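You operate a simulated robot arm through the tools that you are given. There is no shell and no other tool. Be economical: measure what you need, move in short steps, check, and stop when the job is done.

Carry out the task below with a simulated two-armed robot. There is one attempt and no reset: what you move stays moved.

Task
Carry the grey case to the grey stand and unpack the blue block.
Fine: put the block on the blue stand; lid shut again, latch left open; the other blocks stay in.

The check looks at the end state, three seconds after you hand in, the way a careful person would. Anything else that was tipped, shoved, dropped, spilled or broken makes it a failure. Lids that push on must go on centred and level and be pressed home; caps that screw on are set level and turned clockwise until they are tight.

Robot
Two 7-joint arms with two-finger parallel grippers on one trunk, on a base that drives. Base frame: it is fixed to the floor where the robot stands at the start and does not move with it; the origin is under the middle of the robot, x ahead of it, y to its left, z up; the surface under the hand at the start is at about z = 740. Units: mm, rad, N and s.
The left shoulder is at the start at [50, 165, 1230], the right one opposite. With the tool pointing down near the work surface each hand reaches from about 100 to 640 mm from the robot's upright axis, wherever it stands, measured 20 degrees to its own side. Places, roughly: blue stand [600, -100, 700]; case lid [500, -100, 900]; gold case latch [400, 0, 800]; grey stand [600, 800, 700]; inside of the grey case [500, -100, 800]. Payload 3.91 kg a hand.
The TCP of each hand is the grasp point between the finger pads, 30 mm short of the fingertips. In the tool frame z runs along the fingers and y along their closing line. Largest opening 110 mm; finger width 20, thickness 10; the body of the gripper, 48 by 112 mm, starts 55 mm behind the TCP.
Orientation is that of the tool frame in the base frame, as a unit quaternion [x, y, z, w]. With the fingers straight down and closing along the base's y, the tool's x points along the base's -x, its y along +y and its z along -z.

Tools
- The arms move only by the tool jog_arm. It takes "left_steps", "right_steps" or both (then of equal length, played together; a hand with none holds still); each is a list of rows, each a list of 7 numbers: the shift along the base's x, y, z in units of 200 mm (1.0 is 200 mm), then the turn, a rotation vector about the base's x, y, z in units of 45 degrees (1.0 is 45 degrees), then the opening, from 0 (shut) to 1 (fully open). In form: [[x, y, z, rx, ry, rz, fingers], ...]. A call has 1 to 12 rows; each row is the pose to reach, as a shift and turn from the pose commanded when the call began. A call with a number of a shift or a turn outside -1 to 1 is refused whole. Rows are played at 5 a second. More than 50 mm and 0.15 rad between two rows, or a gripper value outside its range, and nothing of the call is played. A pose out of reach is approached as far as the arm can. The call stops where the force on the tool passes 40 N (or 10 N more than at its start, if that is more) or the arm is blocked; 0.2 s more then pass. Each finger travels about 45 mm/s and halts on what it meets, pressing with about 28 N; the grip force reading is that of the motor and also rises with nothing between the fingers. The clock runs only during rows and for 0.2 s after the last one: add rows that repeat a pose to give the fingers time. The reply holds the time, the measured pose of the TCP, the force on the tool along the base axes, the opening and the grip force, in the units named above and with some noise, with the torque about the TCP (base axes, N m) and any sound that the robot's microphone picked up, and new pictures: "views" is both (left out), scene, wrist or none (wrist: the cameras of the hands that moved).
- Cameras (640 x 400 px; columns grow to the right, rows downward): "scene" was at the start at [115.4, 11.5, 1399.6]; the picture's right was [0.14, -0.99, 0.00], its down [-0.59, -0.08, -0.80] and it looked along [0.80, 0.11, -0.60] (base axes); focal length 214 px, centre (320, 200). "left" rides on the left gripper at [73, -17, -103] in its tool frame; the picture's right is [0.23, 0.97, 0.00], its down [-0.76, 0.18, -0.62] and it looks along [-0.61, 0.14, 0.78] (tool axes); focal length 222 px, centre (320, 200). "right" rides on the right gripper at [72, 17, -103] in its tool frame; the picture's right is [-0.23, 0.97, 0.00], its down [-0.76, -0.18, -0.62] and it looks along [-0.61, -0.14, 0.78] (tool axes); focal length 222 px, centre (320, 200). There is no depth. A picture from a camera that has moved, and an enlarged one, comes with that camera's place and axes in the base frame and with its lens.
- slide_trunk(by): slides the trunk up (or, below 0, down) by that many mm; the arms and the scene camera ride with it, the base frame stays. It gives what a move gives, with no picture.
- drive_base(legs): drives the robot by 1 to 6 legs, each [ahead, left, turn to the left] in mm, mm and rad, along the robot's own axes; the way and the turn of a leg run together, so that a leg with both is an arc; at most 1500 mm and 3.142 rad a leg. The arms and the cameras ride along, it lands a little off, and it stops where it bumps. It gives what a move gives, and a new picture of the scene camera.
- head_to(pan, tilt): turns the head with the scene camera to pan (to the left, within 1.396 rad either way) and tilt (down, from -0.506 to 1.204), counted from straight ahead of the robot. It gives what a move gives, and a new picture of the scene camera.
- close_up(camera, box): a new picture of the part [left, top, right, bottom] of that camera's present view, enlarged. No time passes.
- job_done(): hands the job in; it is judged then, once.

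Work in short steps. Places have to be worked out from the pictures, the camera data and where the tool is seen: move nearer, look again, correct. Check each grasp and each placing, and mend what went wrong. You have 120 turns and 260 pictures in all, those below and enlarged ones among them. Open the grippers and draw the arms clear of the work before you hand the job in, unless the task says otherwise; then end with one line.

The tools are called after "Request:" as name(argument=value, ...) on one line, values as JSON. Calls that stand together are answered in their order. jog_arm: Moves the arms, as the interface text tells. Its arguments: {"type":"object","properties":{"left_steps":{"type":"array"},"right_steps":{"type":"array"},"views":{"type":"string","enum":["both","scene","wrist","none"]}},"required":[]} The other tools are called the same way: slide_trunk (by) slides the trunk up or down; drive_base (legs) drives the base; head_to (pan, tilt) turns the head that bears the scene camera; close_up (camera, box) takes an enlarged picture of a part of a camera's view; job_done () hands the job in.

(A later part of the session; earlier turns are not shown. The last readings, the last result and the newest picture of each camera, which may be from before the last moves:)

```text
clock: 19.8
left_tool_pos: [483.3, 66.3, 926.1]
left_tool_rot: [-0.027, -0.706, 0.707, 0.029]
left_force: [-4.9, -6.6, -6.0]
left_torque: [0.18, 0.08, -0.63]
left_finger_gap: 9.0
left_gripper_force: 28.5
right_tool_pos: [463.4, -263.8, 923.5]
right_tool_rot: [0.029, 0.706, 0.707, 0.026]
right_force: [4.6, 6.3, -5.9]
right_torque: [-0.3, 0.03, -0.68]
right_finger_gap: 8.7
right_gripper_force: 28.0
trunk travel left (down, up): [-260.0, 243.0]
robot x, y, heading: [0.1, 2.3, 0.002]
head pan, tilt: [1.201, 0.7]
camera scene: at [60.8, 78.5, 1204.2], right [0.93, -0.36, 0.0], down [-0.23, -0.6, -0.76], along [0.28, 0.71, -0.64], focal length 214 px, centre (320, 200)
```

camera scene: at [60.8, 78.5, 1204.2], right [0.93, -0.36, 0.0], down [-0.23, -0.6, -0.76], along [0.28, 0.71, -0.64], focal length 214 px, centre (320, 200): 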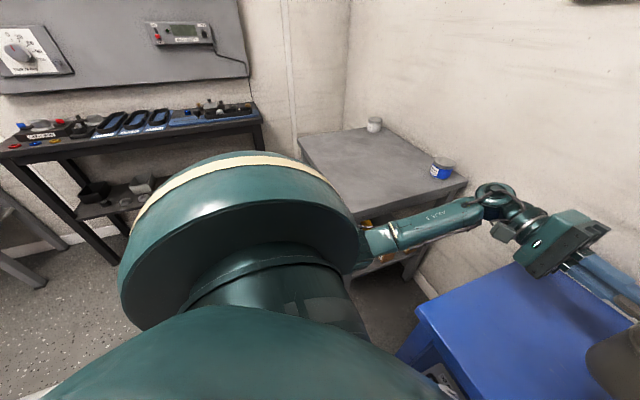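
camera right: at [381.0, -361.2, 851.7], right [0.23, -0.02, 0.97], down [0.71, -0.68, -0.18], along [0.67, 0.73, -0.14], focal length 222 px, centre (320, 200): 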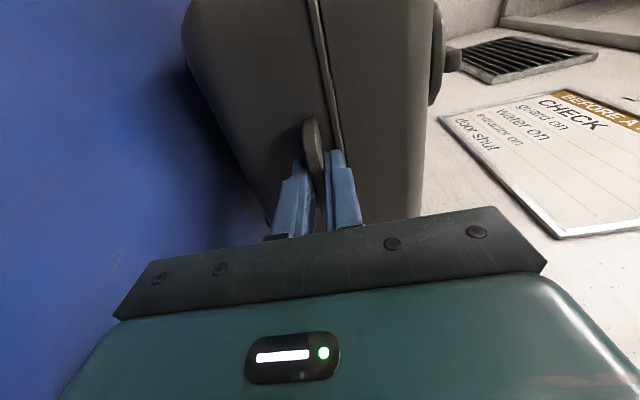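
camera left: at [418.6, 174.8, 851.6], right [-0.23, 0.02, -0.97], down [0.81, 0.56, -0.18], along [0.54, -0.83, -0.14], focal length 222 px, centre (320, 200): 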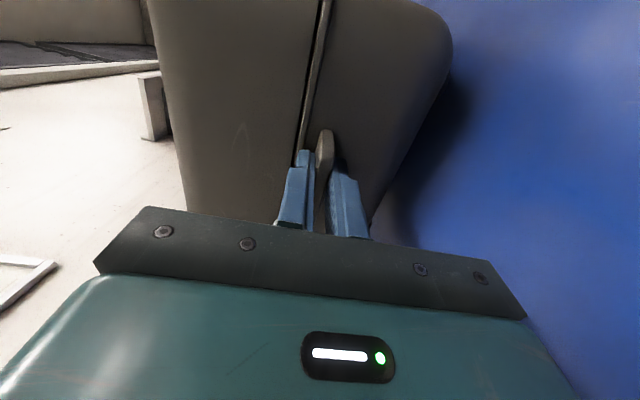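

The way is clear: the left bench front is at y ≈ 1100 and the grey stand top is free apart from the jars. I'll drive left 760.

Request:
drive_base(legs=[[0, 380, 0], [0, 380, 0]])

Request:
head_to(pan=0, tilt=0.75)

```text
clock: 27.1
left_tool_pos: [484.7, 815.7, 924.0]
left_tool_rot: [-0.027, -0.706, 0.707, 0.03]
left_force: [-0.6, -9.7, -6.9]
left_torque: [0.2, 0.05, 0.04]
left_finger_gap: 8.9
left_gripper_force: 28.2
right_tool_pos: [463.2, 486.5, 923.7]
right_tool_rot: [0.029, 0.705, 0.708, 0.027]
right_force: [0.4, 9.5, -6.6]
right_torque: [-0.26, 0.04, 0.02]
right_finger_gap: 8.7
right_gripper_force: 27.9
trunk travel left (down, up): [-260.0, 243.0]
robot x, y, heading: [0.6, 751.6, -0.007]
head pan, tilt: [1.201, 0.7]
camera scene: at [61.9, 829.1, 1204.2], right [0.93, -0.36, 0.0], down [-0.24, -0.6, -0.76], along [0.28, 0.71, -0.64], focal length 214 px, centre (320, 200)
```

scene: 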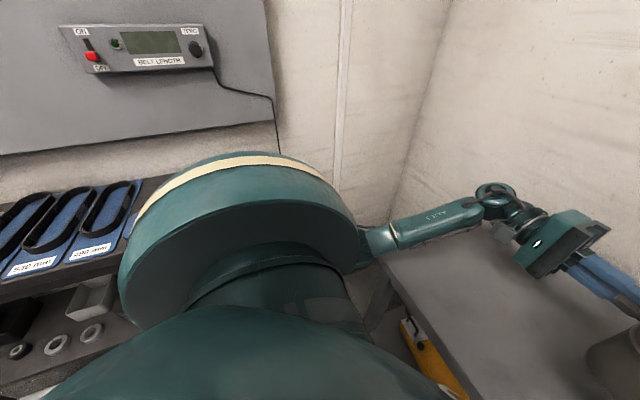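

```text
clock: 28.5
left_tool_pos: [486.8, 816.1, 925.1]
left_tool_rot: [-0.028, -0.706, 0.707, 0.03]
left_force: [0.1, -0.2, -6.2]
left_torque: [0.17, 0.02, 0.04]
left_finger_gap: 9.2
left_gripper_force: 28.4
right_tool_pos: [462.5, 485.7, 923.7]
right_tool_rot: [0.03, 0.705, 0.708, 0.027]
right_force: [-0.1, 0.0, -6.6]
right_torque: [-0.21, 0.01, -0.05]
right_finger_gap: 9.0
right_gripper_force: 27.8
trunk travel left (down, up): [-260.0, 243.0]
robot x, y, heading: [0.2, 751.2, -0.003]
head pan, tilt: [0.0, 0.75]
camera scene: at [113.9, 749.8, 1199.9], right [0.0, -1.0, 0.0], down [-0.68, 0.0, -0.73], along [0.73, 0.0, -0.68], focal length 214 px, centre (320, 200)
```

scene: 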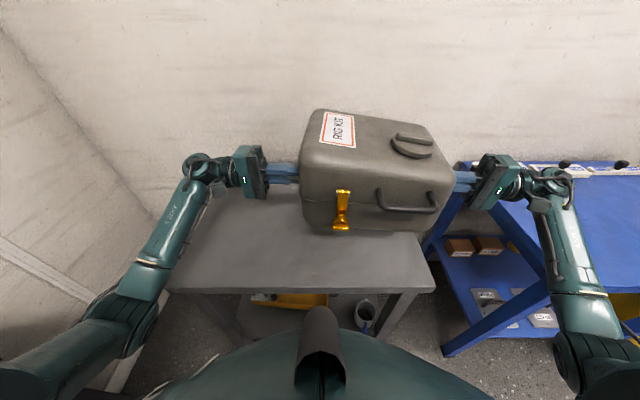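

The case is over the stand, but its right face is only about 24 mm inside the right edge at y ≈ 500. I'll drive 70 further left and lower the trunk by 85.

Request:
drive_base(legs=[[0, 70, 0]])

Request:
slide_trunk(by=-85)

Request:
jog_arm(left_steps=[[0, 0, -0.03, 0, 0, 0, 0], [0, 0, -0.06, 0, 0, 0, 0], [0, 0, -0.08, 0, 0, 0, 0], [0, 0, -0.09, 0, 0, 0, 0]], right_steps=[[0, 0, -0.03, 0, 0, 0, 0], [0, 0, -0.06, 0, 0, 0, 0], [0, 0, -0.08, 0, 0, 0, 0], [0, 0, -0.09, 0, 0, 0, 0]], views="both")

```text
clock: 29.8
left_tool_pos: [486.5, 885.4, 924.4]
left_tool_rot: [-0.026, -0.706, 0.707, 0.03]
left_force: [-0.9, -0.6, -6.1]
left_torque: [0.16, 0.06, 0.01]
left_finger_gap: 8.7
left_gripper_force: 27.8
right_tool_pos: [462.2, 554.7, 924.3]
right_tool_rot: [0.03, 0.706, 0.707, 0.028]
right_force: [0.4, 0.5, -6.8]
right_torque: [-0.23, 0.04, -0.03]
right_finger_gap: 8.8
right_gripper_force: 28.1
trunk travel left (down, up): [-260.0, 243.0]
robot x, y, heading: [0.7, 817.4, -0.005]
head pan, tilt: [0.0, 0.75]
camera scene: at [114.1, 819.4, 1199.9], right [0.0, -1.0, 0.0], down [-0.68, 0.0, -0.73], along [0.73, 0.0, -0.68], focal length 214 px, centre (320, 200)
```

scene: 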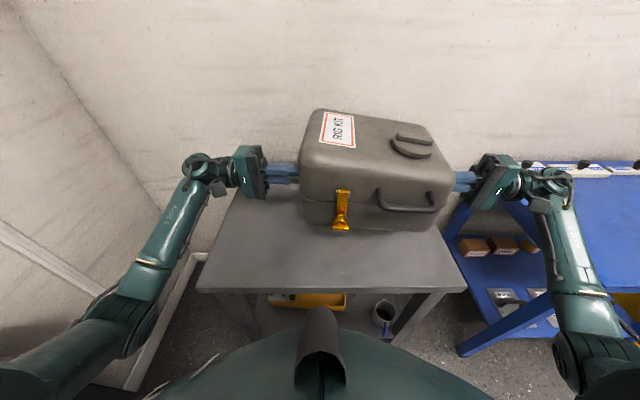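

```text
clock: 31.0
left_tool_pos: [485.6, 886.8, 840.1]
left_tool_rot: [-0.027, -0.706, 0.707, 0.03]
left_force: [-1.4, -3.5, -5.9]
left_torque: [-0.04, 0.03, -0.04]
left_finger_gap: 8.8
left_gripper_force: 28.5
right_tool_pos: [463.1, 555.9, 839.5]
right_tool_rot: [0.029, 0.706, 0.707, 0.028]
right_force: [1.5, 3.4, -7.8]
right_torque: [-0.28, 0.08, -0.17]
right_finger_gap: 8.8
right_gripper_force: 28.0
trunk travel left (down, up): [-175.0, 328.0]
robot x, y, heading: [4.5, 819.1, 0.001]
head pan, tilt: [0.0, 0.75]
```

```text
clock: 32.0
left_tool_pos: [485.4, 885.7, 824.8]
left_tool_rot: [0.029, 0.708, -0.705, -0.029]
left_force: [-2.8, -14.2, -10.2]
left_torque: [0.59, 0.22, 0.07]
left_finger_gap: 9.0
left_gripper_force: 27.5
right_tool_pos: [461.7, 556.1, 822.9]
right_tool_rot: [0.028, 0.705, 0.708, 0.029]
right_force: [3.4, 13.8, -3.8]
right_torque: [0.31, -0.16, -0.72]
right_finger_gap: 8.9
right_gripper_force: 27.8
trunk travel left (down, up): [-175.0, 328.0]
robot x, y, heading: [2.5, 821.9, -0.008]
head pan, tilt: [0.0, 0.75]
camera scene: at [113.1, 819.3, 1115.4], right [0.0, -1.0, 0.0], down [-0.68, 0.0, -0.73], along [0.73, 0.0, -0.68], focal length 214 px, centre (320, 200)
camera right: at [380.5, 458.2, 839.1], right [0.23, -0.02, 0.97], down [0.71, -0.68, -0.18], along [0.67, 0.73, -0.14], focal length 222 px, centre (320, 200)
camera left: at [419.9, 994.3, 840.8], right [-0.22, 0.02, -0.97], down [0.81, 0.56, -0.18], along [0.54, -0.83, -0.14], focal length 222 px, centre (320, 200)
```

scene: 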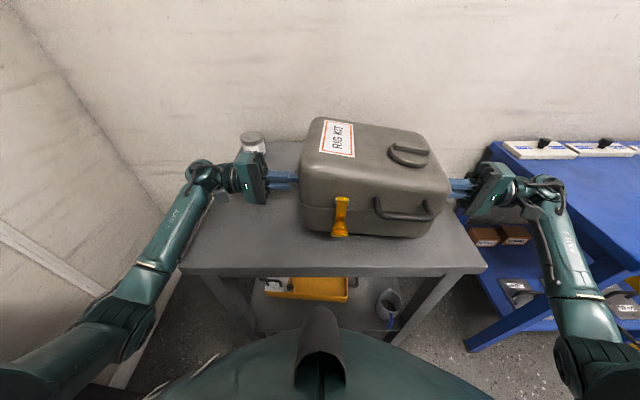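
right: 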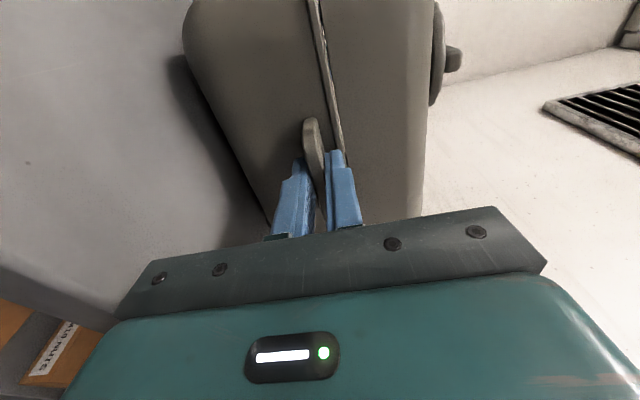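
left: 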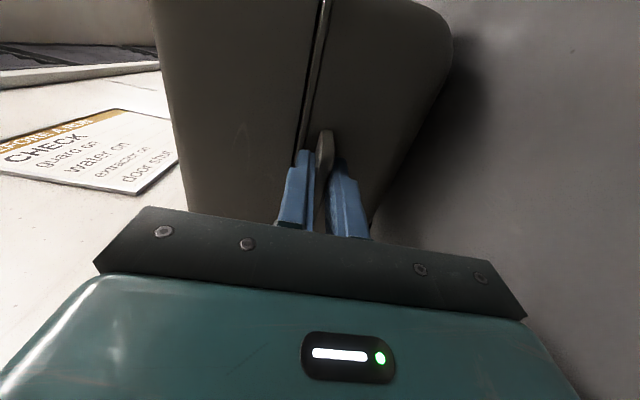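

The right side has begun to unload, so contact may be close. I'll lower a few mm at a time.

Request:
jog_arm(left_steps=[[0, 0, -0.01, 0, 0, 0, 0], [0, 0, -0.02, 0, 0, 0, 0], [0, 0, -0.03, 0, 0, 0, 0]], right_steps=[[0, 0, -0.01, 0, 0, 0, 0], [0, 0, -0.02, 0, 0, 0, 0], [0, 0, -0.03, 0, 0, 0, 0]], views="none")

```text
clock: 32.8
left_tool_pos: [485.6, 885.1, 820.4]
left_tool_rot: [0.03, 0.707, -0.706, -0.026]
left_force: [-3.1, -16.3, -10.4]
left_torque: [0.67, 0.23, -0.72]
left_finger_gap: 9.1
left_gripper_force: 28.4
right_tool_pos: [462.3, 555.0, 815.9]
right_tool_rot: [0.029, 0.705, 0.708, 0.028]
right_force: [3.7, 15.5, -2.2]
right_torque: [0.57, -0.23, -0.14]
right_finger_gap: 8.4
right_gripper_force: 27.7
trunk travel left (down, up): [-175.0, 328.0]
robot x, y, heading: [4.2, 820.9, -0.006]
head pan, tilt: [0.0, 0.75]
```

Request:
jog_arm(left_steps=[[0, 0, -0.01, 0, 0, 0, 0], [0, 0, -0.025, 0, 0, 0, 0], [0, 0, -0.04, 0, 0, 0, 0], [0, 0, -0.04, 0, 0, 0, 0]], right_steps=[[0, 0, -0.01, 0, 0, 0, 0], [0, 0, -0.02, 0, 0, 0, 0], [0, 0, -0.025, 0, 0, 0, 0], [0, 0, -0.025, 0, 0, 0, 0]], views="none")

Request:
close_up(camera="scene", box=[250, 120, 500, 270])

```text
clock: 33.8
left_tool_pos: [485.8, 885.9, 816.0]
left_tool_rot: [-0.034, -0.706, 0.707, 0.023]
left_force: [-3.9, -19.3, -10.6]
left_torque: [0.65, 0.46, -0.51]
left_finger_gap: 9.0
left_gripper_force: 27.8
right_tool_pos: [461.3, 556.0, 811.2]
right_tool_rot: [0.028, 0.706, 0.708, 0.028]
right_force: [5.4, 21.3, -1.5]
right_torque: [0.47, -0.35, -0.5]
right_finger_gap: 8.8
right_gripper_force: 27.9
trunk travel left (down, up): [-175.0, 328.0]
robot x, y, heading: [2.7, 820.0, -0.008]
head pan, tilt: [0.0, 0.75]
```

```text
2.56 times, centred on (375, 195) of scene
camera zoom: at [111.0, 818.6, 1115.7], right [0.0, -1.0, 0.0], down [-0.68, 0.0, -0.73], along [0.73, 0.0, -0.68], focal length 549 px, centre (179, 213)
```

zoom: 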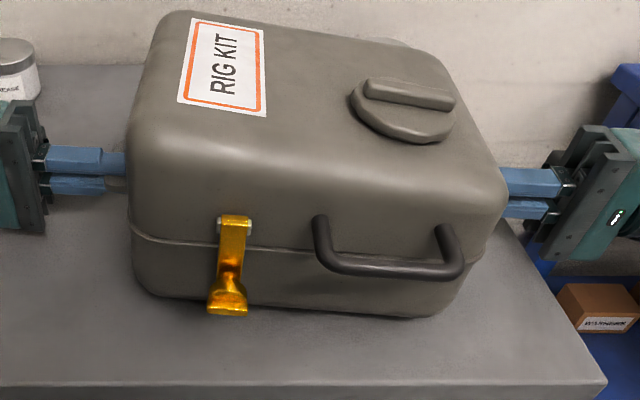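

The left hand lags about 8 mm above its command while still carrying load, so I'll check whether its forearm is touching the stand edge.

Request:
head_to(pan=0.7, tilt=0.8)

Request:
close_up(camera="left", box=[200, 0, 640, 240])

Request:
close_up(camera="right", box=[0, 0, 440, 240])

```text
clock: 34.9
left_tool_pos: [485.0, 885.6, 815.8]
left_tool_rot: [0.034, 0.707, -0.706, -0.024]
left_force: [-1.6, -20.3, -8.9]
left_torque: [0.45, 0.46, -0.04]
left_finger_gap: 8.8
left_gripper_force: 27.7
right_tool_pos: [461.5, 555.7, 812.2]
right_tool_rot: [0.029, 0.705, 0.708, 0.029]
right_force: [4.7, 20.6, 0.4]
right_torque: [0.46, -0.29, -0.34]
right_finger_gap: 9.1
right_gripper_force: 28.2
trunk travel left (down, up): [-175.0, 328.0]
robot x, y, heading: [0.5, 819.2, -0.002]
head pan, tilt: [0.7, 0.799]
camera scene: at [89.7, 870.9, 1111.5], right [0.64, -0.77, 0.0], down [-0.55, -0.46, -0.7], along [0.54, 0.45, -0.71], focal length 214 px, centre (320, 200)
```

scene: 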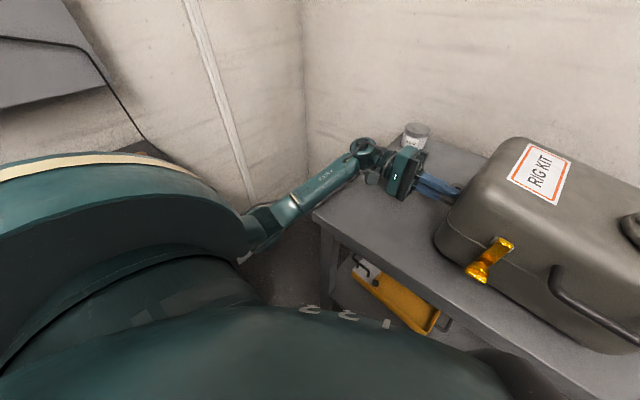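

```text
1.45 times, centred on (420, 120) of left
camera zoom: at [419.7, 994.2, 831.0], right [-0.21, 0.02, -0.98], down [0.81, 0.56, -0.17], along [0.54, -0.83, -0.14], focal length 323 px, centre (174, 316)
```

zoom: 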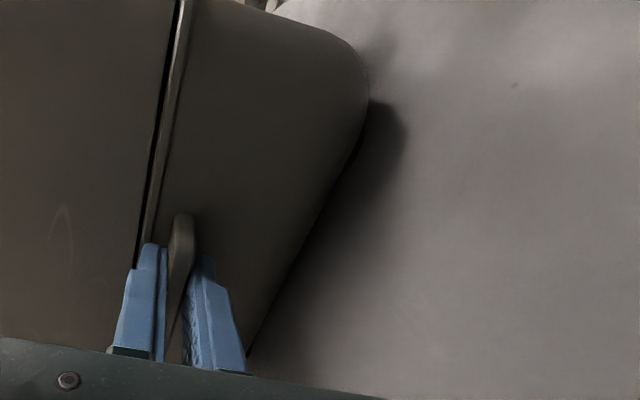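

```text
1.45 times, centred on (220, 120) of right
camera zoom: at [379.0, 457.9, 828.9], right [0.23, -0.02, 0.97], down [0.71, -0.68, -0.18], along [0.67, 0.73, -0.14], focal length 323 px, centre (466, 316)
```

zoom: 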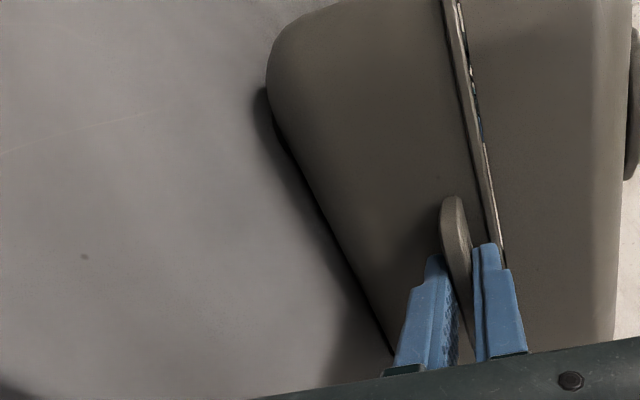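

The left forearm appears to be resting on the stand's near-left corner. I'll lift a little, raise the trunk 80 so the elbows sit higher, and then lower with the arms.

Request:
jog_arm(left_steps=[[0, -0.005, 0.05, 0, 0, 0, 0], [0, -0.005, 0.1, 0, 0, 0, 0], [0, -0.005, 0.14, 0, 0, 0, 0]], right_steps=[[0, 0.005, 0.05, 0, 0, 0, 0], [0, 0.005, 0.1, 0, 0, 0, 0], [0, 0.005, 0.125, 0, 0, 0, 0]], views="none")

Request:
slide_trunk(by=80)

Request:
jog_arm(left_steps=[[0, 0, -0.08, 0, 0, 0, 0], [0, 0, -0.16, 0, 0, 0, 0], [0, 0, -0.24, 0, 0, 0, 0], [0, 0, -0.32, 0, 0, 0, 0], [0, 0, -0.38, 0, 0, 0, 0], [0, 0, -0.42, 0, 0, 0, 0]], right_steps=[[0, 0, -0.08, 0, 0, 0, 0], [0, 0, -0.16, 0, 0, 0, 0], [0, 0, -0.24, 0, 0, 0, 0], [0, 0, -0.32, 0, 0, 0, 0], [0, 0, -0.38, 0, 0, 0, 0], [0, 0, -0.42, 0, 0, 0, 0]], views="scene")

```text
clock: 35.6
left_tool_pos: [486.7, 885.3, 834.4]
left_tool_rot: [0.024, 0.707, -0.706, -0.03]
left_force: [4.1, 24.6, -4.1]
left_torque: [-0.35, -0.02, 0.38]
left_finger_gap: 8.9
left_gripper_force: 27.9
right_tool_pos: [463.0, 553.9, 834.4]
right_tool_rot: [0.032, 0.705, 0.708, 0.028]
right_force: [-2.9, -23.9, -8.4]
right_torque: [-0.46, 0.18, 0.33]
right_finger_gap: 8.7
right_gripper_force: 27.9
trunk travel left (down, up): [-175.0, 328.0]
robot x, y, heading: [2.0, 823.4, -0.004]
head pan, tilt: [0.7, 0.799]
```

```text
clock: 36.8
left_tool_pos: [485.9, 884.4, 915.0]
left_tool_rot: [0.028, 0.707, -0.706, -0.031]
left_force: [1.2, 25.4, -5.2]
left_torque: [0.01, 0.07, -0.15]
left_finger_gap: 8.8
left_gripper_force: 27.5
right_tool_pos: [463.2, 556.9, 914.9]
right_tool_rot: [0.03, 0.706, 0.707, 0.028]
right_force: [-0.8, -24.8, -8.3]
right_torque: [-0.34, 0.11, -0.19]
right_finger_gap: 8.8
right_gripper_force: 28.1
trunk travel left (down, up): [-255.0, 248.0]
robot x, y, heading: [-2.4, 819.7, -0.005]
head pan, tilt: [0.7, 0.799]
```

```text
clock: 38.2
left_tool_pos: [486.5, 884.1, 831.1]
left_tool_rot: [0.027, 0.707, -0.706, -0.029]
left_force: [-1.8, 16.5, -6.2]
left_torque: [0.11, 0.04, -0.21]
left_finger_gap: 8.8
left_gripper_force: 27.8
right_tool_pos: [462.4, 556.7, 830.5]
right_tool_rot: [0.031, 0.706, 0.707, 0.028]
right_force: [1.0, -16.6, -7.1]
right_torque: [-0.25, 0.11, -0.58]
right_finger_gap: 8.9
right_gripper_force: 28.4
trunk travel left (down, up): [-255.0, 248.0]
robot x, y, heading: [1.6, 821.3, -0.003]
head pan, tilt: [0.7, 0.799]
camera scene: at [93.1, 871.3, 1190.9], right [0.64, -0.77, 0.0], down [-0.55, -0.46, -0.7], along [0.53, 0.45, -0.72], focal length 214 px, centre (320, 200)
```

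scene: 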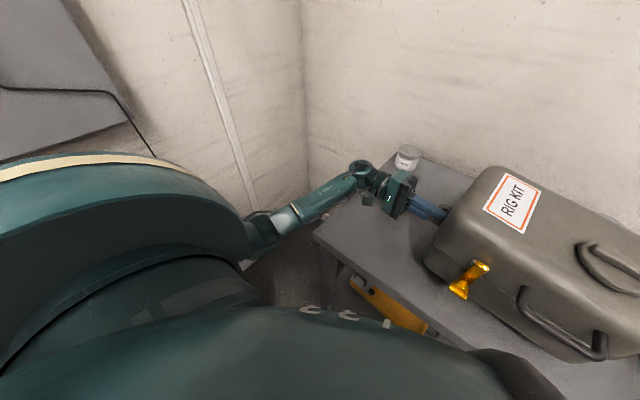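

Loads are balanced and the left arm is free again. I'll ease the side force and lower toward 812.

Request:
jog_arm(left_steps=[[0, 0.002, -0.025, 0, 0, 0, 0], [0, 0.003, -0.05, 0, 0, 0, 0], [0, 0.003, -0.07, 0, 0, 0, 0], [0, 0.003, -0.085, 0, 0, 0, 0], [0, 0.003, -0.09, 0, 0, 0, 0]], right_steps=[[0, -0.002, -0.025, 0, 0, 0, 0], [0, -0.003, -0.05, 0, 0, 0, 0], [0, -0.003, -0.07, 0, 0, 0, 0], [0, -0.003, -0.085, 0, 0, 0, 0], [0, -0.003, -0.09, 0, 0, 0, 0]], views="none")

```text
clock: 39.4
left_tool_pos: [486.2, 883.9, 813.2]
left_tool_rot: [0.028, 0.707, -0.706, -0.03]
left_force: [-0.1, 0.7, -7.1]
left_torque: [0.27, 0.04, 0.54]
left_finger_gap: 8.9
left_gripper_force: 27.9
right_tool_pos: [463.1, 556.9, 814.1]
right_tool_rot: [0.029, 0.706, 0.707, 0.027]
right_force: [-0.8, -0.2, -6.0]
right_torque: [-0.11, 0.02, -0.3]
right_finger_gap: 8.8
right_gripper_force: 28.4
trunk travel left (down, up): [-255.0, 248.0]
robot x, y, heading: [1.9, 822.1, -0.003]
head pan, tilt: [0.7, 0.799]
```

Request:
jog_arm(left_steps=[[0, 0, -0.01, 0, 0, 0, 0], [0, 0, -0.02, 0, 0, 0, 0], [0, 0, -0.03, 0, 0, 0, 0], [0, 0, -0.03, 0, 0, 0, 0]], right_steps=[[0, 0, -0.01, 0, 0, 0, 0], [0, 0, -0.02, 0, 0, 0, 0], [0, 0, -0.03, 0, 0, 0, 0], [0, 0, -0.03, 0, 0, 0, 0]], views="wrist")

```text
clock: 40.4
left_tool_pos: [484.5, 884.6, 813.3]
left_tool_rot: [-0.029, -0.704, 0.709, 0.027]
left_force: [11.5, -13.6, 14.1]
left_torque: [0.42, 0.28, -0.24]
left_finger_gap: 8.9
left_gripper_force: 28.2
right_tool_pos: [463.4, 557.3, 812.5]
right_tool_rot: [0.027, 0.703, 0.71, 0.031]
right_force: [4.7, 11.0, 24.5]
right_torque: [-0.25, 0.34, 0.75]
right_finger_gap: 8.7
right_gripper_force: 27.8
trunk travel left (down, up): [-255.0, 248.0]
robot x, y, heading: [0.8, 822.4, -0.003]
head pan, tilt: [0.7, 0.799]
camera right: at [380.6, 459.0, 828.3], right [0.22, -0.02, 0.98], down [0.71, -0.68, -0.18], along [0.67, 0.73, -0.13], focal length 222 px, centre (320, 200)
camera left: at [420.2, 993.0, 828.2], right [-0.22, 0.01, -0.97], down [0.81, 0.56, -0.18], along [0.54, -0.83, -0.13], focal length 222 px, centre (320, 200)
```

right: 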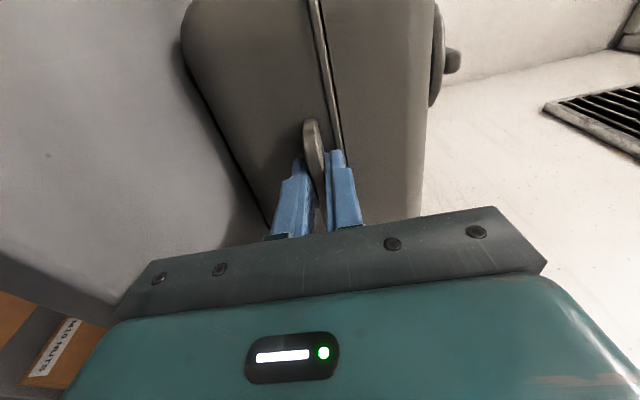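
left: 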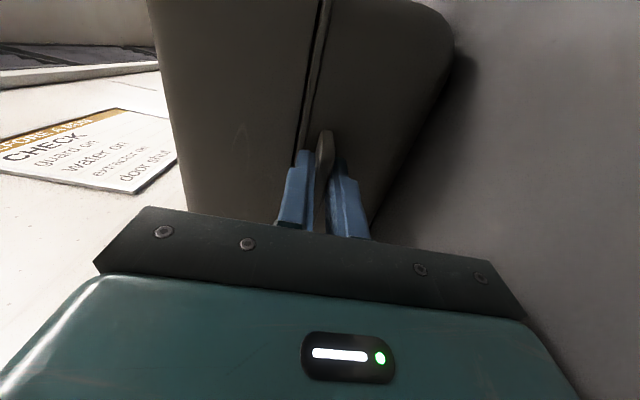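

The case is seated: both hands now feel upward force. I'll relax the press by 4 mm, then open.

Request:
jog_arm(left_steps=[[0, 0, 0.015, 0, 0, 0, 0], [0, 0, 0.02, 0, 0, 0, 0], [0, 0, 0.02, 0, 0, 0, 0.2], [0, 0, 0.02, 0, 0, 0, 0.4], [0, 0, 0.02, 0, 0, 0, 0.4], [0.005, 0.1, 0.02, 0, 0, 0, 0.4], [0.015, 0.25, 0.02, 0, 0, 0, 0.4], [0.025, 0.4, 0.02, 0, 0, 0, 0.4]], right_steps=[[0, 0, 0.015, 0, 0, 0, 0], [0, 0, 0.02, 0, 0, 0, 0], [0, 0, 0.02, 0, 0, 0, 0.2], [0, 0, 0.02, 0, 0, 0, 0.4], [0, 0, 0.02, 0, 0, 0, 0.4], [-0.005, -0.1, 0.02, 0, 0, 0, 0.4], [-0.015, -0.25, 0.02, 0, 0, 0, 0.4], [-0.025, -0.4, 0.02, 0, 0, 0, 0.4]], views="wrist")

Request:
head_to(pan=0.1, tilt=0.75)

```text
clock: 42.2
left_tool_pos: [490.3, 966.0, 811.9]
left_tool_rot: [0.027, 0.707, -0.706, -0.03]
left_force: [0.2, 0.9, 0.3]
left_torque: [0.02, -0.03, 0.01]
left_finger_gap: 44.2
left_gripper_force: 0.1
right_tool_pos: [457.6, 475.6, 814.9]
right_tool_rot: [0.031, 0.706, 0.707, 0.028]
right_force: [1.1, -0.3, 0.3]
right_torque: [0.01, -0.01, 0.0]
right_finger_gap: 44.2
right_gripper_force: 0.0
trunk travel left (down, up): [-255.0, 248.0]
robot x, y, heading: [-0.6, 821.9, -0.003]
head pan, tilt: [0.7, 0.799]
camera right: at [375.3, 378.8, 829.9], right [0.23, -0.02, 0.97], down [0.71, -0.68, -0.18], along [0.67, 0.73, -0.14], focal length 222 px, centre (320, 200)
camera left: at [425.6, 1073.8, 829.0], right [-0.23, 0.02, -0.97], down [0.81, 0.56, -0.18], along [0.54, -0.83, -0.14], focal length 222 px, centre (320, 200)
```

right: 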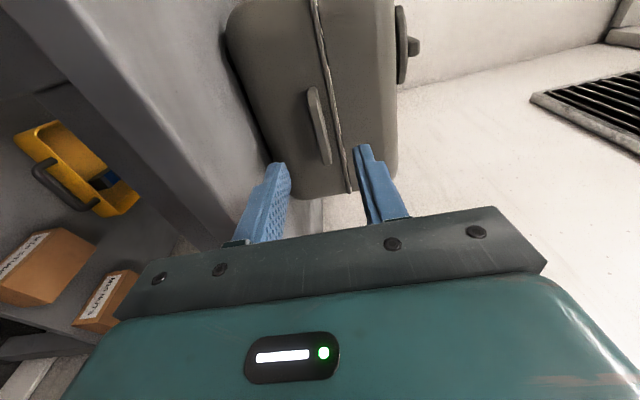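
left: 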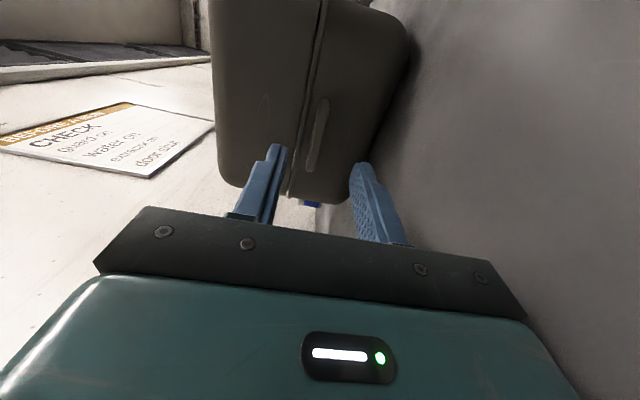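

```text
clock: 43.2
left_tool_pos: [490.3, 963.9, 812.9]
left_tool_rot: [-0.028, -0.706, 0.707, 0.03]
left_force: [-0.2, -0.4, -0.8]
left_torque: [0.01, 0.01, 0.01]
left_finger_gap: 44.1
left_gripper_force: 0.1
right_tool_pos: [456.2, 475.9, 812.0]
right_tool_rot: [0.032, 0.706, 0.707, 0.027]
right_force: [-0.5, 0.1, -0.4]
right_torque: [0.01, 0.01, -0.01]
right_finger_gap: 43.8
right_gripper_force: 0.1
trunk travel left (down, up): [-255.0, 248.0]
robot x, y, heading: [1.9, 822.0, -0.003]
head pan, tilt: [0.099, 0.75]
camera scene: at [112.7, 827.8, 1195.0], right [0.1, -1.0, 0.0], down [-0.68, -0.07, -0.73], along [0.73, 0.07, -0.68], focal length 214 px, centre (320, 200)
```

scene: 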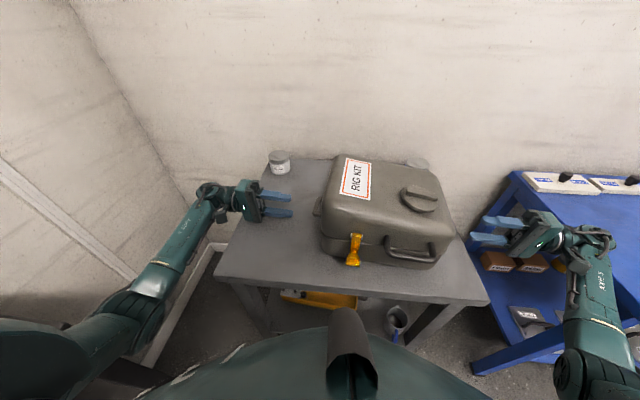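

The case sits square on the grey stand and both hands are free. I'll raise the trunk, back the base up 200 mm, and return both hands to pointing down.

Request:
slide_trunk(by=220)

Request:
drive_base(legs=[[-200, 0, 0.004]])

Request:
jog_arm(left_steps=[[0, 0, 0, 0.1667, -0.007, 0.016, 0.4], [0, 0, 0, 0.3333, -0.013, 0.032, 0.4], [0, 0, 0, 0.5, -0.02, 0.048, 0.4], [0, 0, 0, 0.6667, -0.026, 0.064, 0.4], [0, 0, 0, 0.8333, -0.033, 0.08, 0.4], [0, 0, 0, 1, -0.04, 0.095, 0.4]], right_steps=[[0, 0, 0, -0.1667, 0.007, 0.016, 0.5], [0, 0, 0, -0.3333, 0.013, 0.032, 0.5], [0, 0, 0, -0.5, 0.02, 0.048, 0.5], [0, 0, 0, -0.6667, 0.026, 0.064, 0.5], [0, 0, 0, -0.8333, 0.033, 0.08, 0.5], [0, 0, 0, -1, 0.04, 0.095, 0.5]], views="none")

Request:
jog_arm(left_steps=[[0, 0, 0, 0.1667, 0, 0, 0.4], [0, 0, 0, 0.3333, 0, 0, 0.4], [0, 0, 0, 0.5, 0, 0, 0.4], [0, 0, 0, 0.6667, 0, 0, 0.4], [0, 0, 0, 0.8333, 0, 0, 0.4], [0, 0, 0, 1, 0, 0, 0.4]], right_steps=[[0, 0, 0, -0.1667, 0, 0, 0.5], [0, 0, 0, -0.3333, 0, 0, 0.5], [0, 0, 0, -0.5, 0, 0, 0.5], [0, 0, 0, -0.6667, 0, 0, 0.5], [0, 0, 0, -0.8333, 0, 0, 0.5], [0, 0, 0, -1, 0, 0, 0.5]], views="both")

```text
clock: 45.5
left_tool_pos: [490.3, 964.4, 1032.3]
left_tool_rot: [-0.028, -0.706, 0.707, 0.03]
left_force: [0.5, 0.2, -0.6]
left_torque: [-0.01, 0.05, 0.02]
left_finger_gap: 44.0
left_gripper_force: 0.0
right_tool_pos: [457.7, 476.7, 1031.6]
right_tool_rot: [0.032, 0.706, 0.707, 0.028]
right_force: [0.3, -0.3, -0.4]
right_torque: [0.02, -0.05, 0.0]
right_finger_gap: 43.8
right_gripper_force: 0.0
trunk travel left (down, up): [-475.0, 28.0]
robot x, y, heading: [-1.3, 818.9, -0.002]
head pan, tilt: [0.099, 0.75]
```

```text
clock: 47.1
left_tool_pos: [289.3, 966.8, 1032.3]
left_tool_rot: [0.027, 0.707, -0.706, -0.028]
left_force: [-0.6, 0.1, -0.7]
left_torque: [0.04, -0.06, 0.01]
left_finger_gap: 44.0
left_gripper_force: 0.1
right_tool_pos: [257.5, 478.1, 1032.3]
right_tool_rot: [0.03, 0.706, 0.707, 0.026]
right_force: [-0.2, 0.2, -0.5]
right_torque: [0.01, -0.03, 0.01]
right_finger_gap: 44.0
right_gripper_force: 0.0
trunk travel left (down, up): [-475.0, 28.0]
robot x, y, heading: [-199.8, 820.3, 0.002]
head pan, tilt: [0.099, 0.75]
camera scene: at [-88.7, 828.4, 1415.1], right [0.1, -1.0, 0.0], down [-0.68, -0.07, -0.73], along [0.73, 0.07, -0.68], focal length 214 px, centre (320, 200)
```

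scene: 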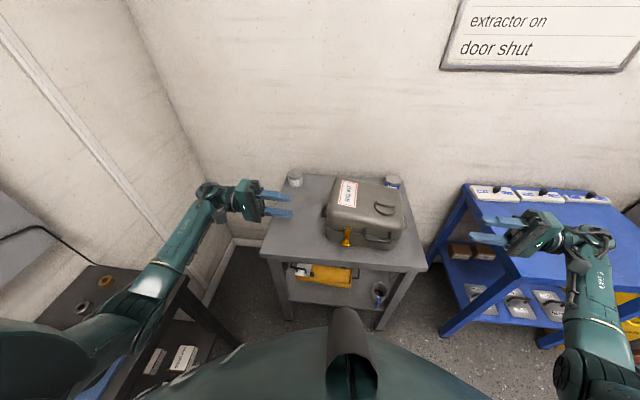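

```text
clock: 48.5
left_tool_pos: [290.6, 966.0, 1032.3]
left_tool_rot: [-0.002, 0.924, -0.382, 0.001]
left_force: [0.1, -0.7, 0.1]
left_torque: [-0.01, 0.03, 0.02]
left_finger_gap: 44.4
left_gripper_force: 0.0
right_tool_pos: [257.0, 478.5, 1031.5]
right_tool_rot: [0.004, 0.924, 0.383, 0.0]
right_force: [-0.2, -1.2, 0.8]
right_torque: [-0.02, 0.02, -0.01]
right_finger_gap: 54.9
right_gripper_force: 0.0
trunk travel left (down, up): [-475.0, 28.0]
robot x, y, heading: [-199.2, 820.9, -0.0]
head pan, tilt: [0.099, 0.75]
```

```text
clock: 50.0
left_tool_pos: [290.9, 967.1, 1032.6]
left_tool_rot: [-0.001, 1.0, 0.002, 0.001]
left_force: [-0.3, -0.8, 0.3]
left_torque: [0.0, 0.0, 0.01]
left_finger_gap: 43.9
left_gripper_force: 0.0
right_tool_pos: [257.4, 478.7, 1032.4]
right_tool_rot: [0.003, 1.0, -0.001, 0.0]
right_force: [0.0, -0.4, -0.2]
right_torque: [0.0, 0.05, 0.0]
right_finger_gap: 55.0
right_gripper_force: 0.1
trunk travel left (down, up): [-475.0, 28.0]
robot x, y, heading: [-197.1, 819.6, 0.001]
head pan, tilt: [0.099, 0.75]
camera scene: at [-87.6, 828.3, 1415.0], right [0.1, -1.0, 0.0], down [-0.68, -0.07, -0.73], along [0.73, 0.07, -0.68], focal length 214 px, centre (320, 200)
camera right: at [184.1, 495.1, 1135.6], right [0.23, 0.97, 0.0], down [0.76, -0.18, 0.62], along [0.61, -0.15, -0.78], focal length 222 px, centre (320, 200)
camera left: at [216.4, 949.1, 1135.6], right [-0.23, 0.97, 0.0], down [0.76, 0.18, 0.63], along [0.61, 0.15, -0.78], focal length 222 px, centre (320, 200)
```

scene: 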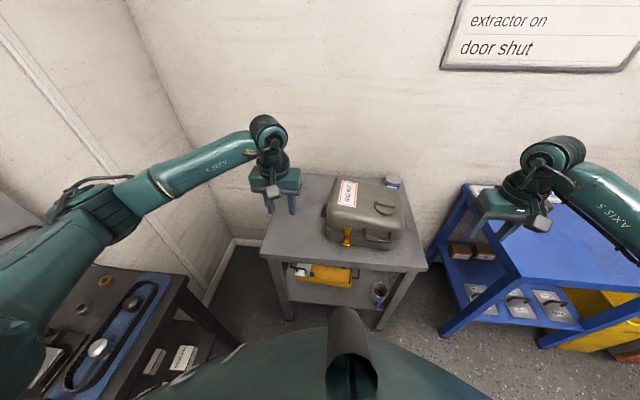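
right: 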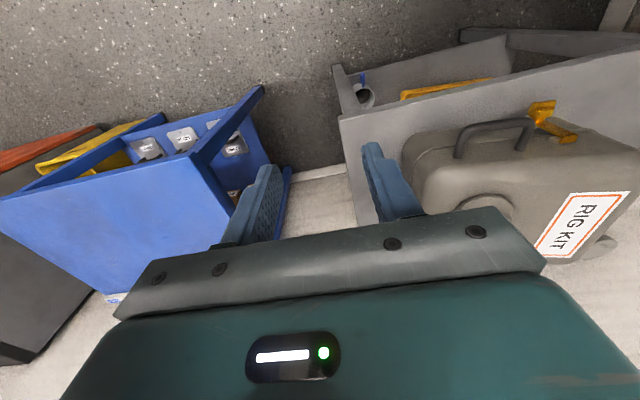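
left: 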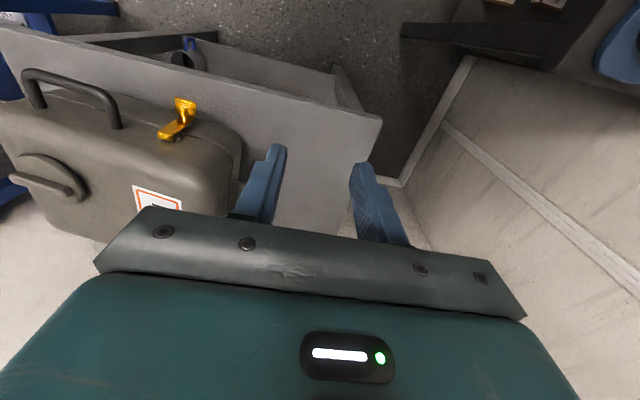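

Both hands point down. I'll pitch the left hand -45° (fingers forward and down) and bring it in front of the latch.

Request:
jog_arm(left_steps=[[-0.05, -0.15, 0, 0, -0.1667, 0, 0.4], [-0.1, -0.3, 0, 0, -0.3333, 0, 0.4], [-0.15, -0.45, -0.05, 0, -0.5, 0, 0.4], [-0.15, -0.6, -0.15, 0, -0.6667, 0, 0.4], [-0.15, -0.75, -0.3, 0, -0.8333, 0, 0.5], [-0.15, -0.91, -0.45, 0, -1, 0, 0.5], [-0.15, -0.91, -0.65, 0, -1, 0, 0.5], [-0.15, -0.91, -0.75, 0, -1, 0, 0.5]], views="both")

```text
clock: 51.8
left_tool_pos: [258.6, 784.7, 881.8]
left_tool_rot: [-0.001, 0.924, 0.0, 0.384]
left_force: [-0.2, 0.3, 0.5]
left_torque: [0.02, 0.02, -0.01]
left_finger_gap: 54.9
left_gripper_force: 0.0
right_tool_pos: [258.3, 478.2, 1032.0]
right_tool_rot: [0.002, 1.0, 0.0, 0.001]
right_force: [-0.5, -0.1, 0.1]
right_torque: [0.0, 0.03, -0.03]
right_finger_gap: 55.0
right_gripper_force: 0.1
trunk travel left (down, up): [-475.0, 28.0]
robot x, y, heading: [-198.6, 819.5, 0.001]
head pan, tilt: [0.099, 0.75]
camera scene: at [-87.8, 828.2, 1415.0], right [0.1, -1.0, 0.0], down [-0.68, -0.07, -0.73], along [0.73, 0.07, -0.68], focal length 214 px, centre (320, 200)
camera left: at [134.0, 767.4, 903.0], right [-0.16, 0.97, -0.16], down [0.1, 0.18, 0.98], along [0.98, 0.14, -0.12], focal length 222 px, centre (320, 200)
```

scene: 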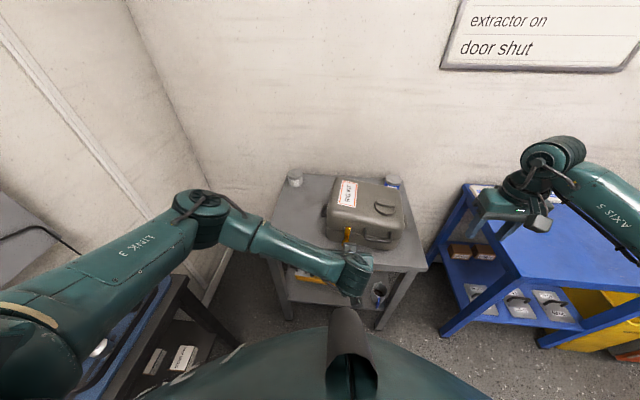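
left: 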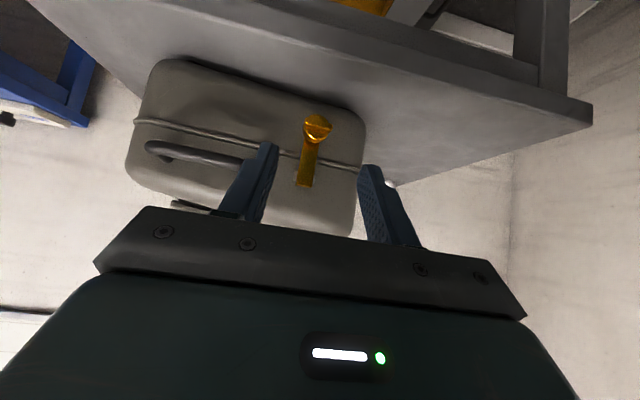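

Request:
close_up(camera="left", box=[240, 90, 400, 210])

Request:
close_up(camera="scene", box=[310, 165, 420, 255])

```text
3.33 times, centred on (320, 150) of left
camera zoom: at [134.0, 767.4, 903.0], right [-0.16, 0.97, -0.16], down [0.1, 0.18, 0.98], along [0.98, 0.14, -0.12], focal length 740 px, centre (320, 367)
```

zoom: 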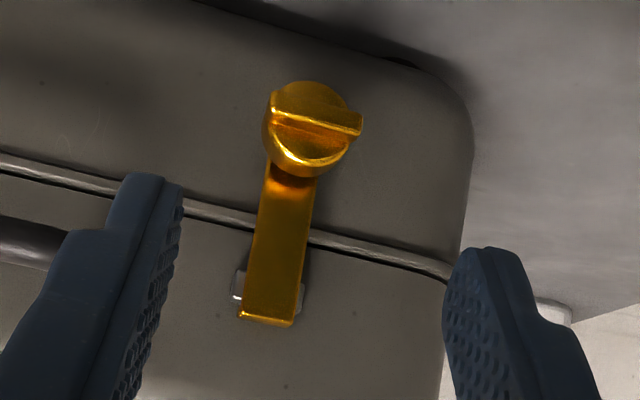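

```text
4.44 times, centred on (365, 210) of scene
camera zoom: at [-87.8, 828.2, 1415.0], right [0.1, -1.0, 0.0], down [-0.68, -0.07, -0.73], along [0.73, 0.07, -0.68], focal length 953 px, centre (120, 156)
```

zoom: 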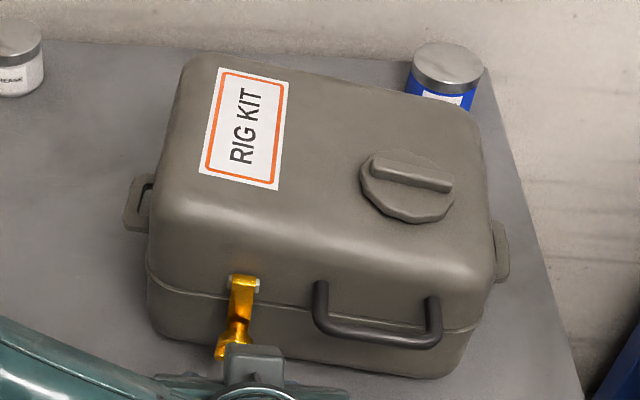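

The latch is a strap hinged on the lid with a round winged grip at its lower end, at about (352, 784, 803). I'll approach along the finger direction and grip it.

Request:
jog_arm(left_steps=[[0.12, 0, -0.1, 0, 0, 0, 0.5], [0.24, 0, -0.2, 0, 0, 0, 0.5], [0.35, 0, -0.3, 0, 0, 0, 0.5]], views="wrist")

Request:
close_up(camera="left", box=[220, 60, 420, 210])

```text
clock: 52.5
left_tool_pos: [330.1, 785.4, 822.8]
left_tool_rot: [-0.001, 0.924, 0.0, 0.382]
left_force: [-0.7, 0.7, 0.3]
left_torque: [-0.01, -0.01, 0.0]
left_finger_gap: 55.1
left_gripper_force: 0.0
right_tool_pos: [257.2, 478.3, 1032.2]
right_tool_rot: [0.002, 1.0, 0.001, 0.0]
right_force: [-0.2, 0.2, 0.6]
right_torque: [0.0, -0.05, 0.01]
right_finger_gap: 54.9
right_gripper_force: 0.1
trunk travel left (down, up): [-475.0, 28.0]
robot x, y, heading: [-202.1, 820.1, 0.0]
head pan, tilt: [0.099, 0.75]
camera left: at [204.8, 767.6, 844.3], right [-0.16, 0.97, -0.16], down [0.1, 0.18, 0.98], along [0.98, 0.14, -0.12], focal length 222 px, centre (320, 200)
```

left: 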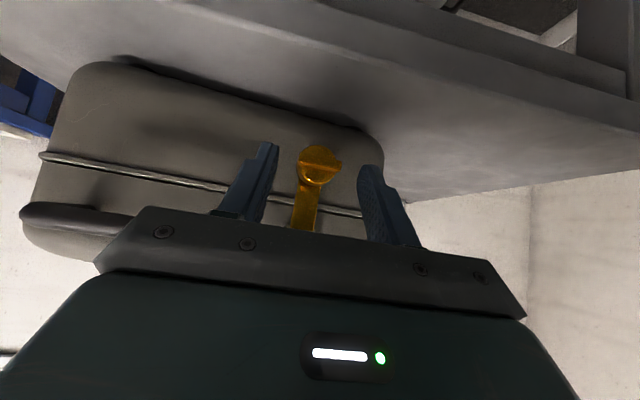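

```text
2.67 times, centred on (320, 135) of left
camera zoom: at [204.8, 767.6, 844.3], right [-0.16, 0.97, -0.16], down [0.1, 0.18, 0.98], along [0.98, 0.14, -0.12], focal length 592 px, centre (320, 373)
```

zoom: 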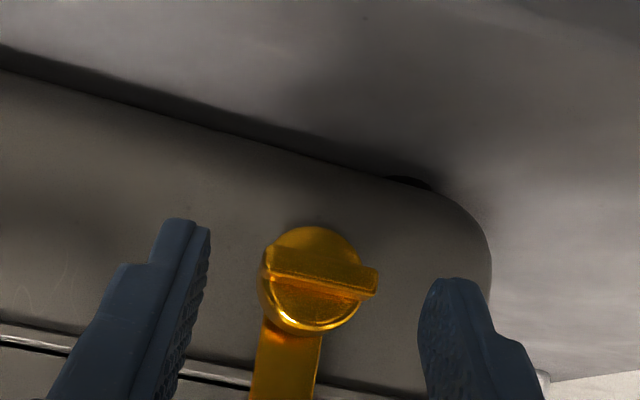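

The knob is confirmed at (352, 784, 803), between the fingers. I'll move in the last bit and close.

Request:
jog_arm(left_steps=[[0.04, 0, -0.035, 0, 0, 0, 0.5], [0.08, -0.005, -0.07, 0, 0, 0, 0.5], [0.08, -0.005, -0.07, 0, 0, 0, 0.3], [0.08, -0.005, -0.07, 0, 0, 0, 0.15], [0.08, -0.005, -0.07, 0, 0, 0, 0.15]], views="wrist")

Request:
close_up(camera="left", box=[220, 60, 420, 210])

```text
clock: 53.8
left_tool_pos: [345.6, 785.3, 808.0]
left_tool_rot: [-0.001, 0.924, 0.0, 0.383]
left_force: [0.3, 1.3, 1.3]
left_torque: [0.02, 0.0, -0.36]
left_finger_gap: 29.7
left_gripper_force: 28.3
right_tool_pos: [257.9, 476.8, 1032.1]
right_tool_rot: [0.002, 1.0, 0.0, 0.002]
right_force: [-0.6, 0.2, -0.3]
right_torque: [-0.02, 0.03, 0.01]
right_finger_gap: 55.1
right_gripper_force: 0.0
trunk travel left (down, up): [-475.0, 28.0]
robot x, y, heading: [-198.6, 823.2, 0.001]
head pan, tilt: [0.099, 0.75]
camera left: at [220.6, 767.1, 829.9], right [-0.16, 0.97, -0.16], down [0.1, 0.18, 0.98], along [0.98, 0.14, -0.12], focal length 222 px, centre (320, 200)
```

left: 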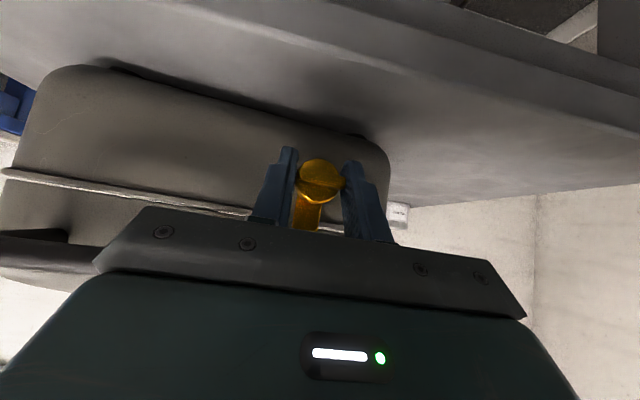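

```text
2.67 times, centred on (320, 135) of left
camera zoom: at [220.6, 767.1, 829.9], right [-0.16, 0.97, -0.16], down [0.1, 0.18, 0.98], along [0.98, 0.14, -0.12], focal length 592 px, centre (320, 373)
```

zoom: 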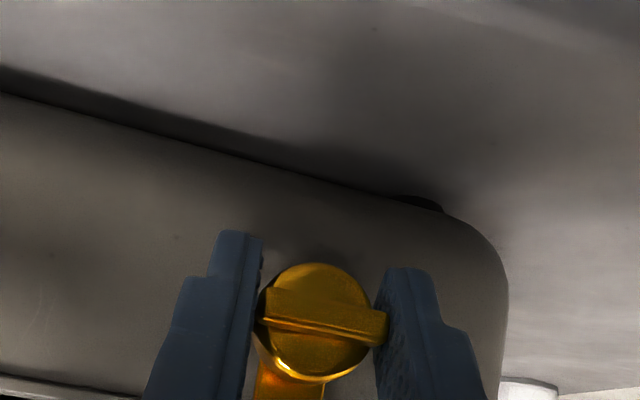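

The wing is held at 29.7 mm. I'll pull 4 mm along the strap's swing arc and read the force.

Request:
jog_arm(left_steps=[[-0.01, 0, 0.004, 0, 0, 0, 0.15], [-0.02, 0, 0.009, 0, 0, 0, 0.15], [-0.02, 0, 0.009, 0, 0, 0, 0.15]], views="none")

```text
clock: 54.5
left_tool_pos: [341.8, 785.5, 808.7]
left_tool_rot: [0.0, 0.924, -0.001, 0.382]
left_force: [0.8, -1.8, -0.1]
left_torque: [0.01, 0.41, -0.07]
left_finger_gap: 29.9
left_gripper_force: 28.2
right_tool_pos: [259.5, 477.8, 1032.5]
right_tool_rot: [0.002, 1.0, 0.001, 0.0]
right_force: [-0.2, -0.9, -0.5]
right_torque: [0.0, -0.02, 0.0]
right_finger_gap: 54.9
right_gripper_force: 0.1
trunk travel left (down, up): [-475.0, 28.0]
robot x, y, heading: [-198.7, 821.7, -0.003]
head pan, tilt: [0.099, 0.75]
```

There is almost no resistance, so the latch swings freely. I'll follow the arc for 60°, turning the hand with the strap.

Request:
jog_arm(left_steps=[[-0.0355, 0, 0.028, 0, 0.188, 0, 0.15], [-0.066, 0, 0.061, 0, 0.377, 0, 0.15], [-0.0915, 0, 0.098, 0, 0.566, 0, 0.15], [-0.1115, 0, 0.1385, 0, 0.755, 0, 0.15], [-0.125, 0, 0.1815, 0, 0.94, 0, 0.15]], views="wrist")

Request:
close_up(camera="scene", box=[310, 165, 420, 255])

```text
clock: 55.8
left_tool_pos: [317.4, 783.1, 845.9]
left_tool_rot: [0.0, 1.0, 0.0, 0.024]
left_force: [3.1, -1.6, -3.6]
left_torque: [-0.01, -0.86, -0.13]
left_finger_gap: 29.2
left_gripper_force: 28.5
right_tool_pos: [256.9, 478.3, 1031.6]
right_tool_rot: [0.002, 1.0, 0.001, 0.0]
right_force: [0.0, 0.1, 1.0]
right_torque: [0.03, -0.02, 0.0]
right_finger_gap: 54.9
right_gripper_force: 0.1
trunk travel left (down, up): [-475.0, 28.0]
robot x, y, heading: [-199.9, 820.5, -0.0]
head pan, tilt: [0.099, 0.75]
camera left: at [238.7, 766.5, 945.7], right [-0.23, 0.97, -0.01], down [0.73, 0.18, 0.66], along [0.64, 0.14, -0.75], focal length 222 px, centre (320, 200)
```

left: 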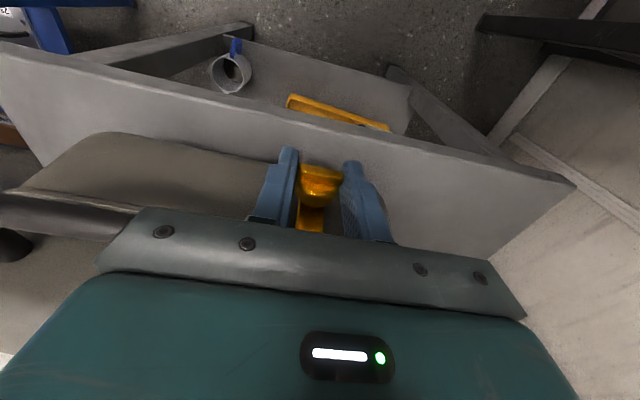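

```text
4.44 times, centred on (365, 210) of scene
camera zoom: at [-87.2, 828.1, 1414.9], right [0.1, -1.0, 0.0], down [-0.68, -0.07, -0.73], along [0.73, 0.07, -0.68], focal length 953 px, centre (120, 156)
```

zoom: 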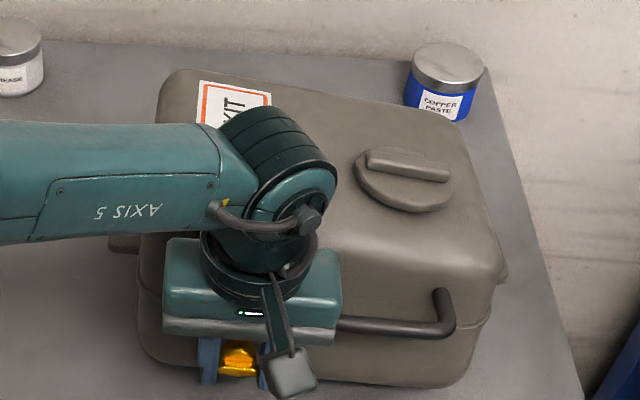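

The strap has swung about 45°. I'll continue another 25° along the arc.

Request:
jog_arm(left_steps=[[-0.0065, 0, 0.04, 0, 0.188, 0, 0.15], [-0.0075, 0, 0.08, 0, 0.377, 0, 0.15], [-0.002, 0, 0.12, 0, 0.566, 0, 0.15], [0.01, 0, 0.16, 0, 0.755, 0, 0.15]], views="wrist")

```text
clock: 56.8
left_tool_pos: [271.1, 791.7, 904.4]
left_tool_rot: [0.0, 0.963, 0.0, -0.269]
left_force: [0.0, -0.2, 0.5]
left_torque: [0.02, -0.03, -0.02]
left_finger_gap: 16.7
left_gripper_force: 0.1
left hand out of reach, approached as far as the arm can: row 3, 4
right_tool_pos: [256.6, 475.3, 1033.0]
right_tool_rot: [0.003, 1.0, 0.003, 0.001]
right_force: [-0.1, -0.4, 0.4]
right_torque: [0.06, -0.06, -0.02]
right_finger_gap: 54.8
right_gripper_force: 0.0
trunk travel left (down, up): [-475.0, 28.0]
robot x, y, heading: [-196.6, 817.3, 0.003]
head pan, tilt: [0.099, 0.75]
camera left: at [262.7, 774.4, 1029.1], right [-0.19, 0.97, 0.12], down [0.97, 0.18, 0.14], along [0.11, 0.14, -0.98], focal length 222 px, centre (320, 200)
```

left: 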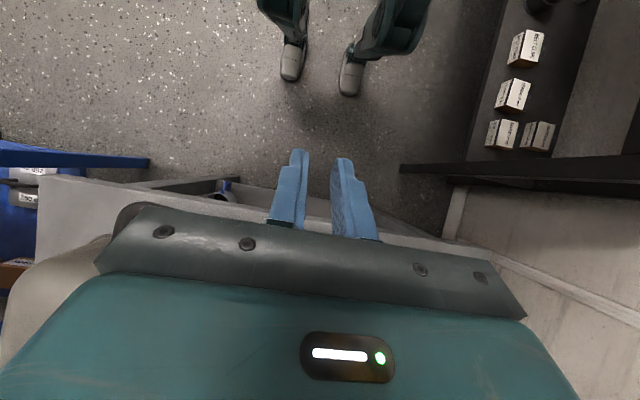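

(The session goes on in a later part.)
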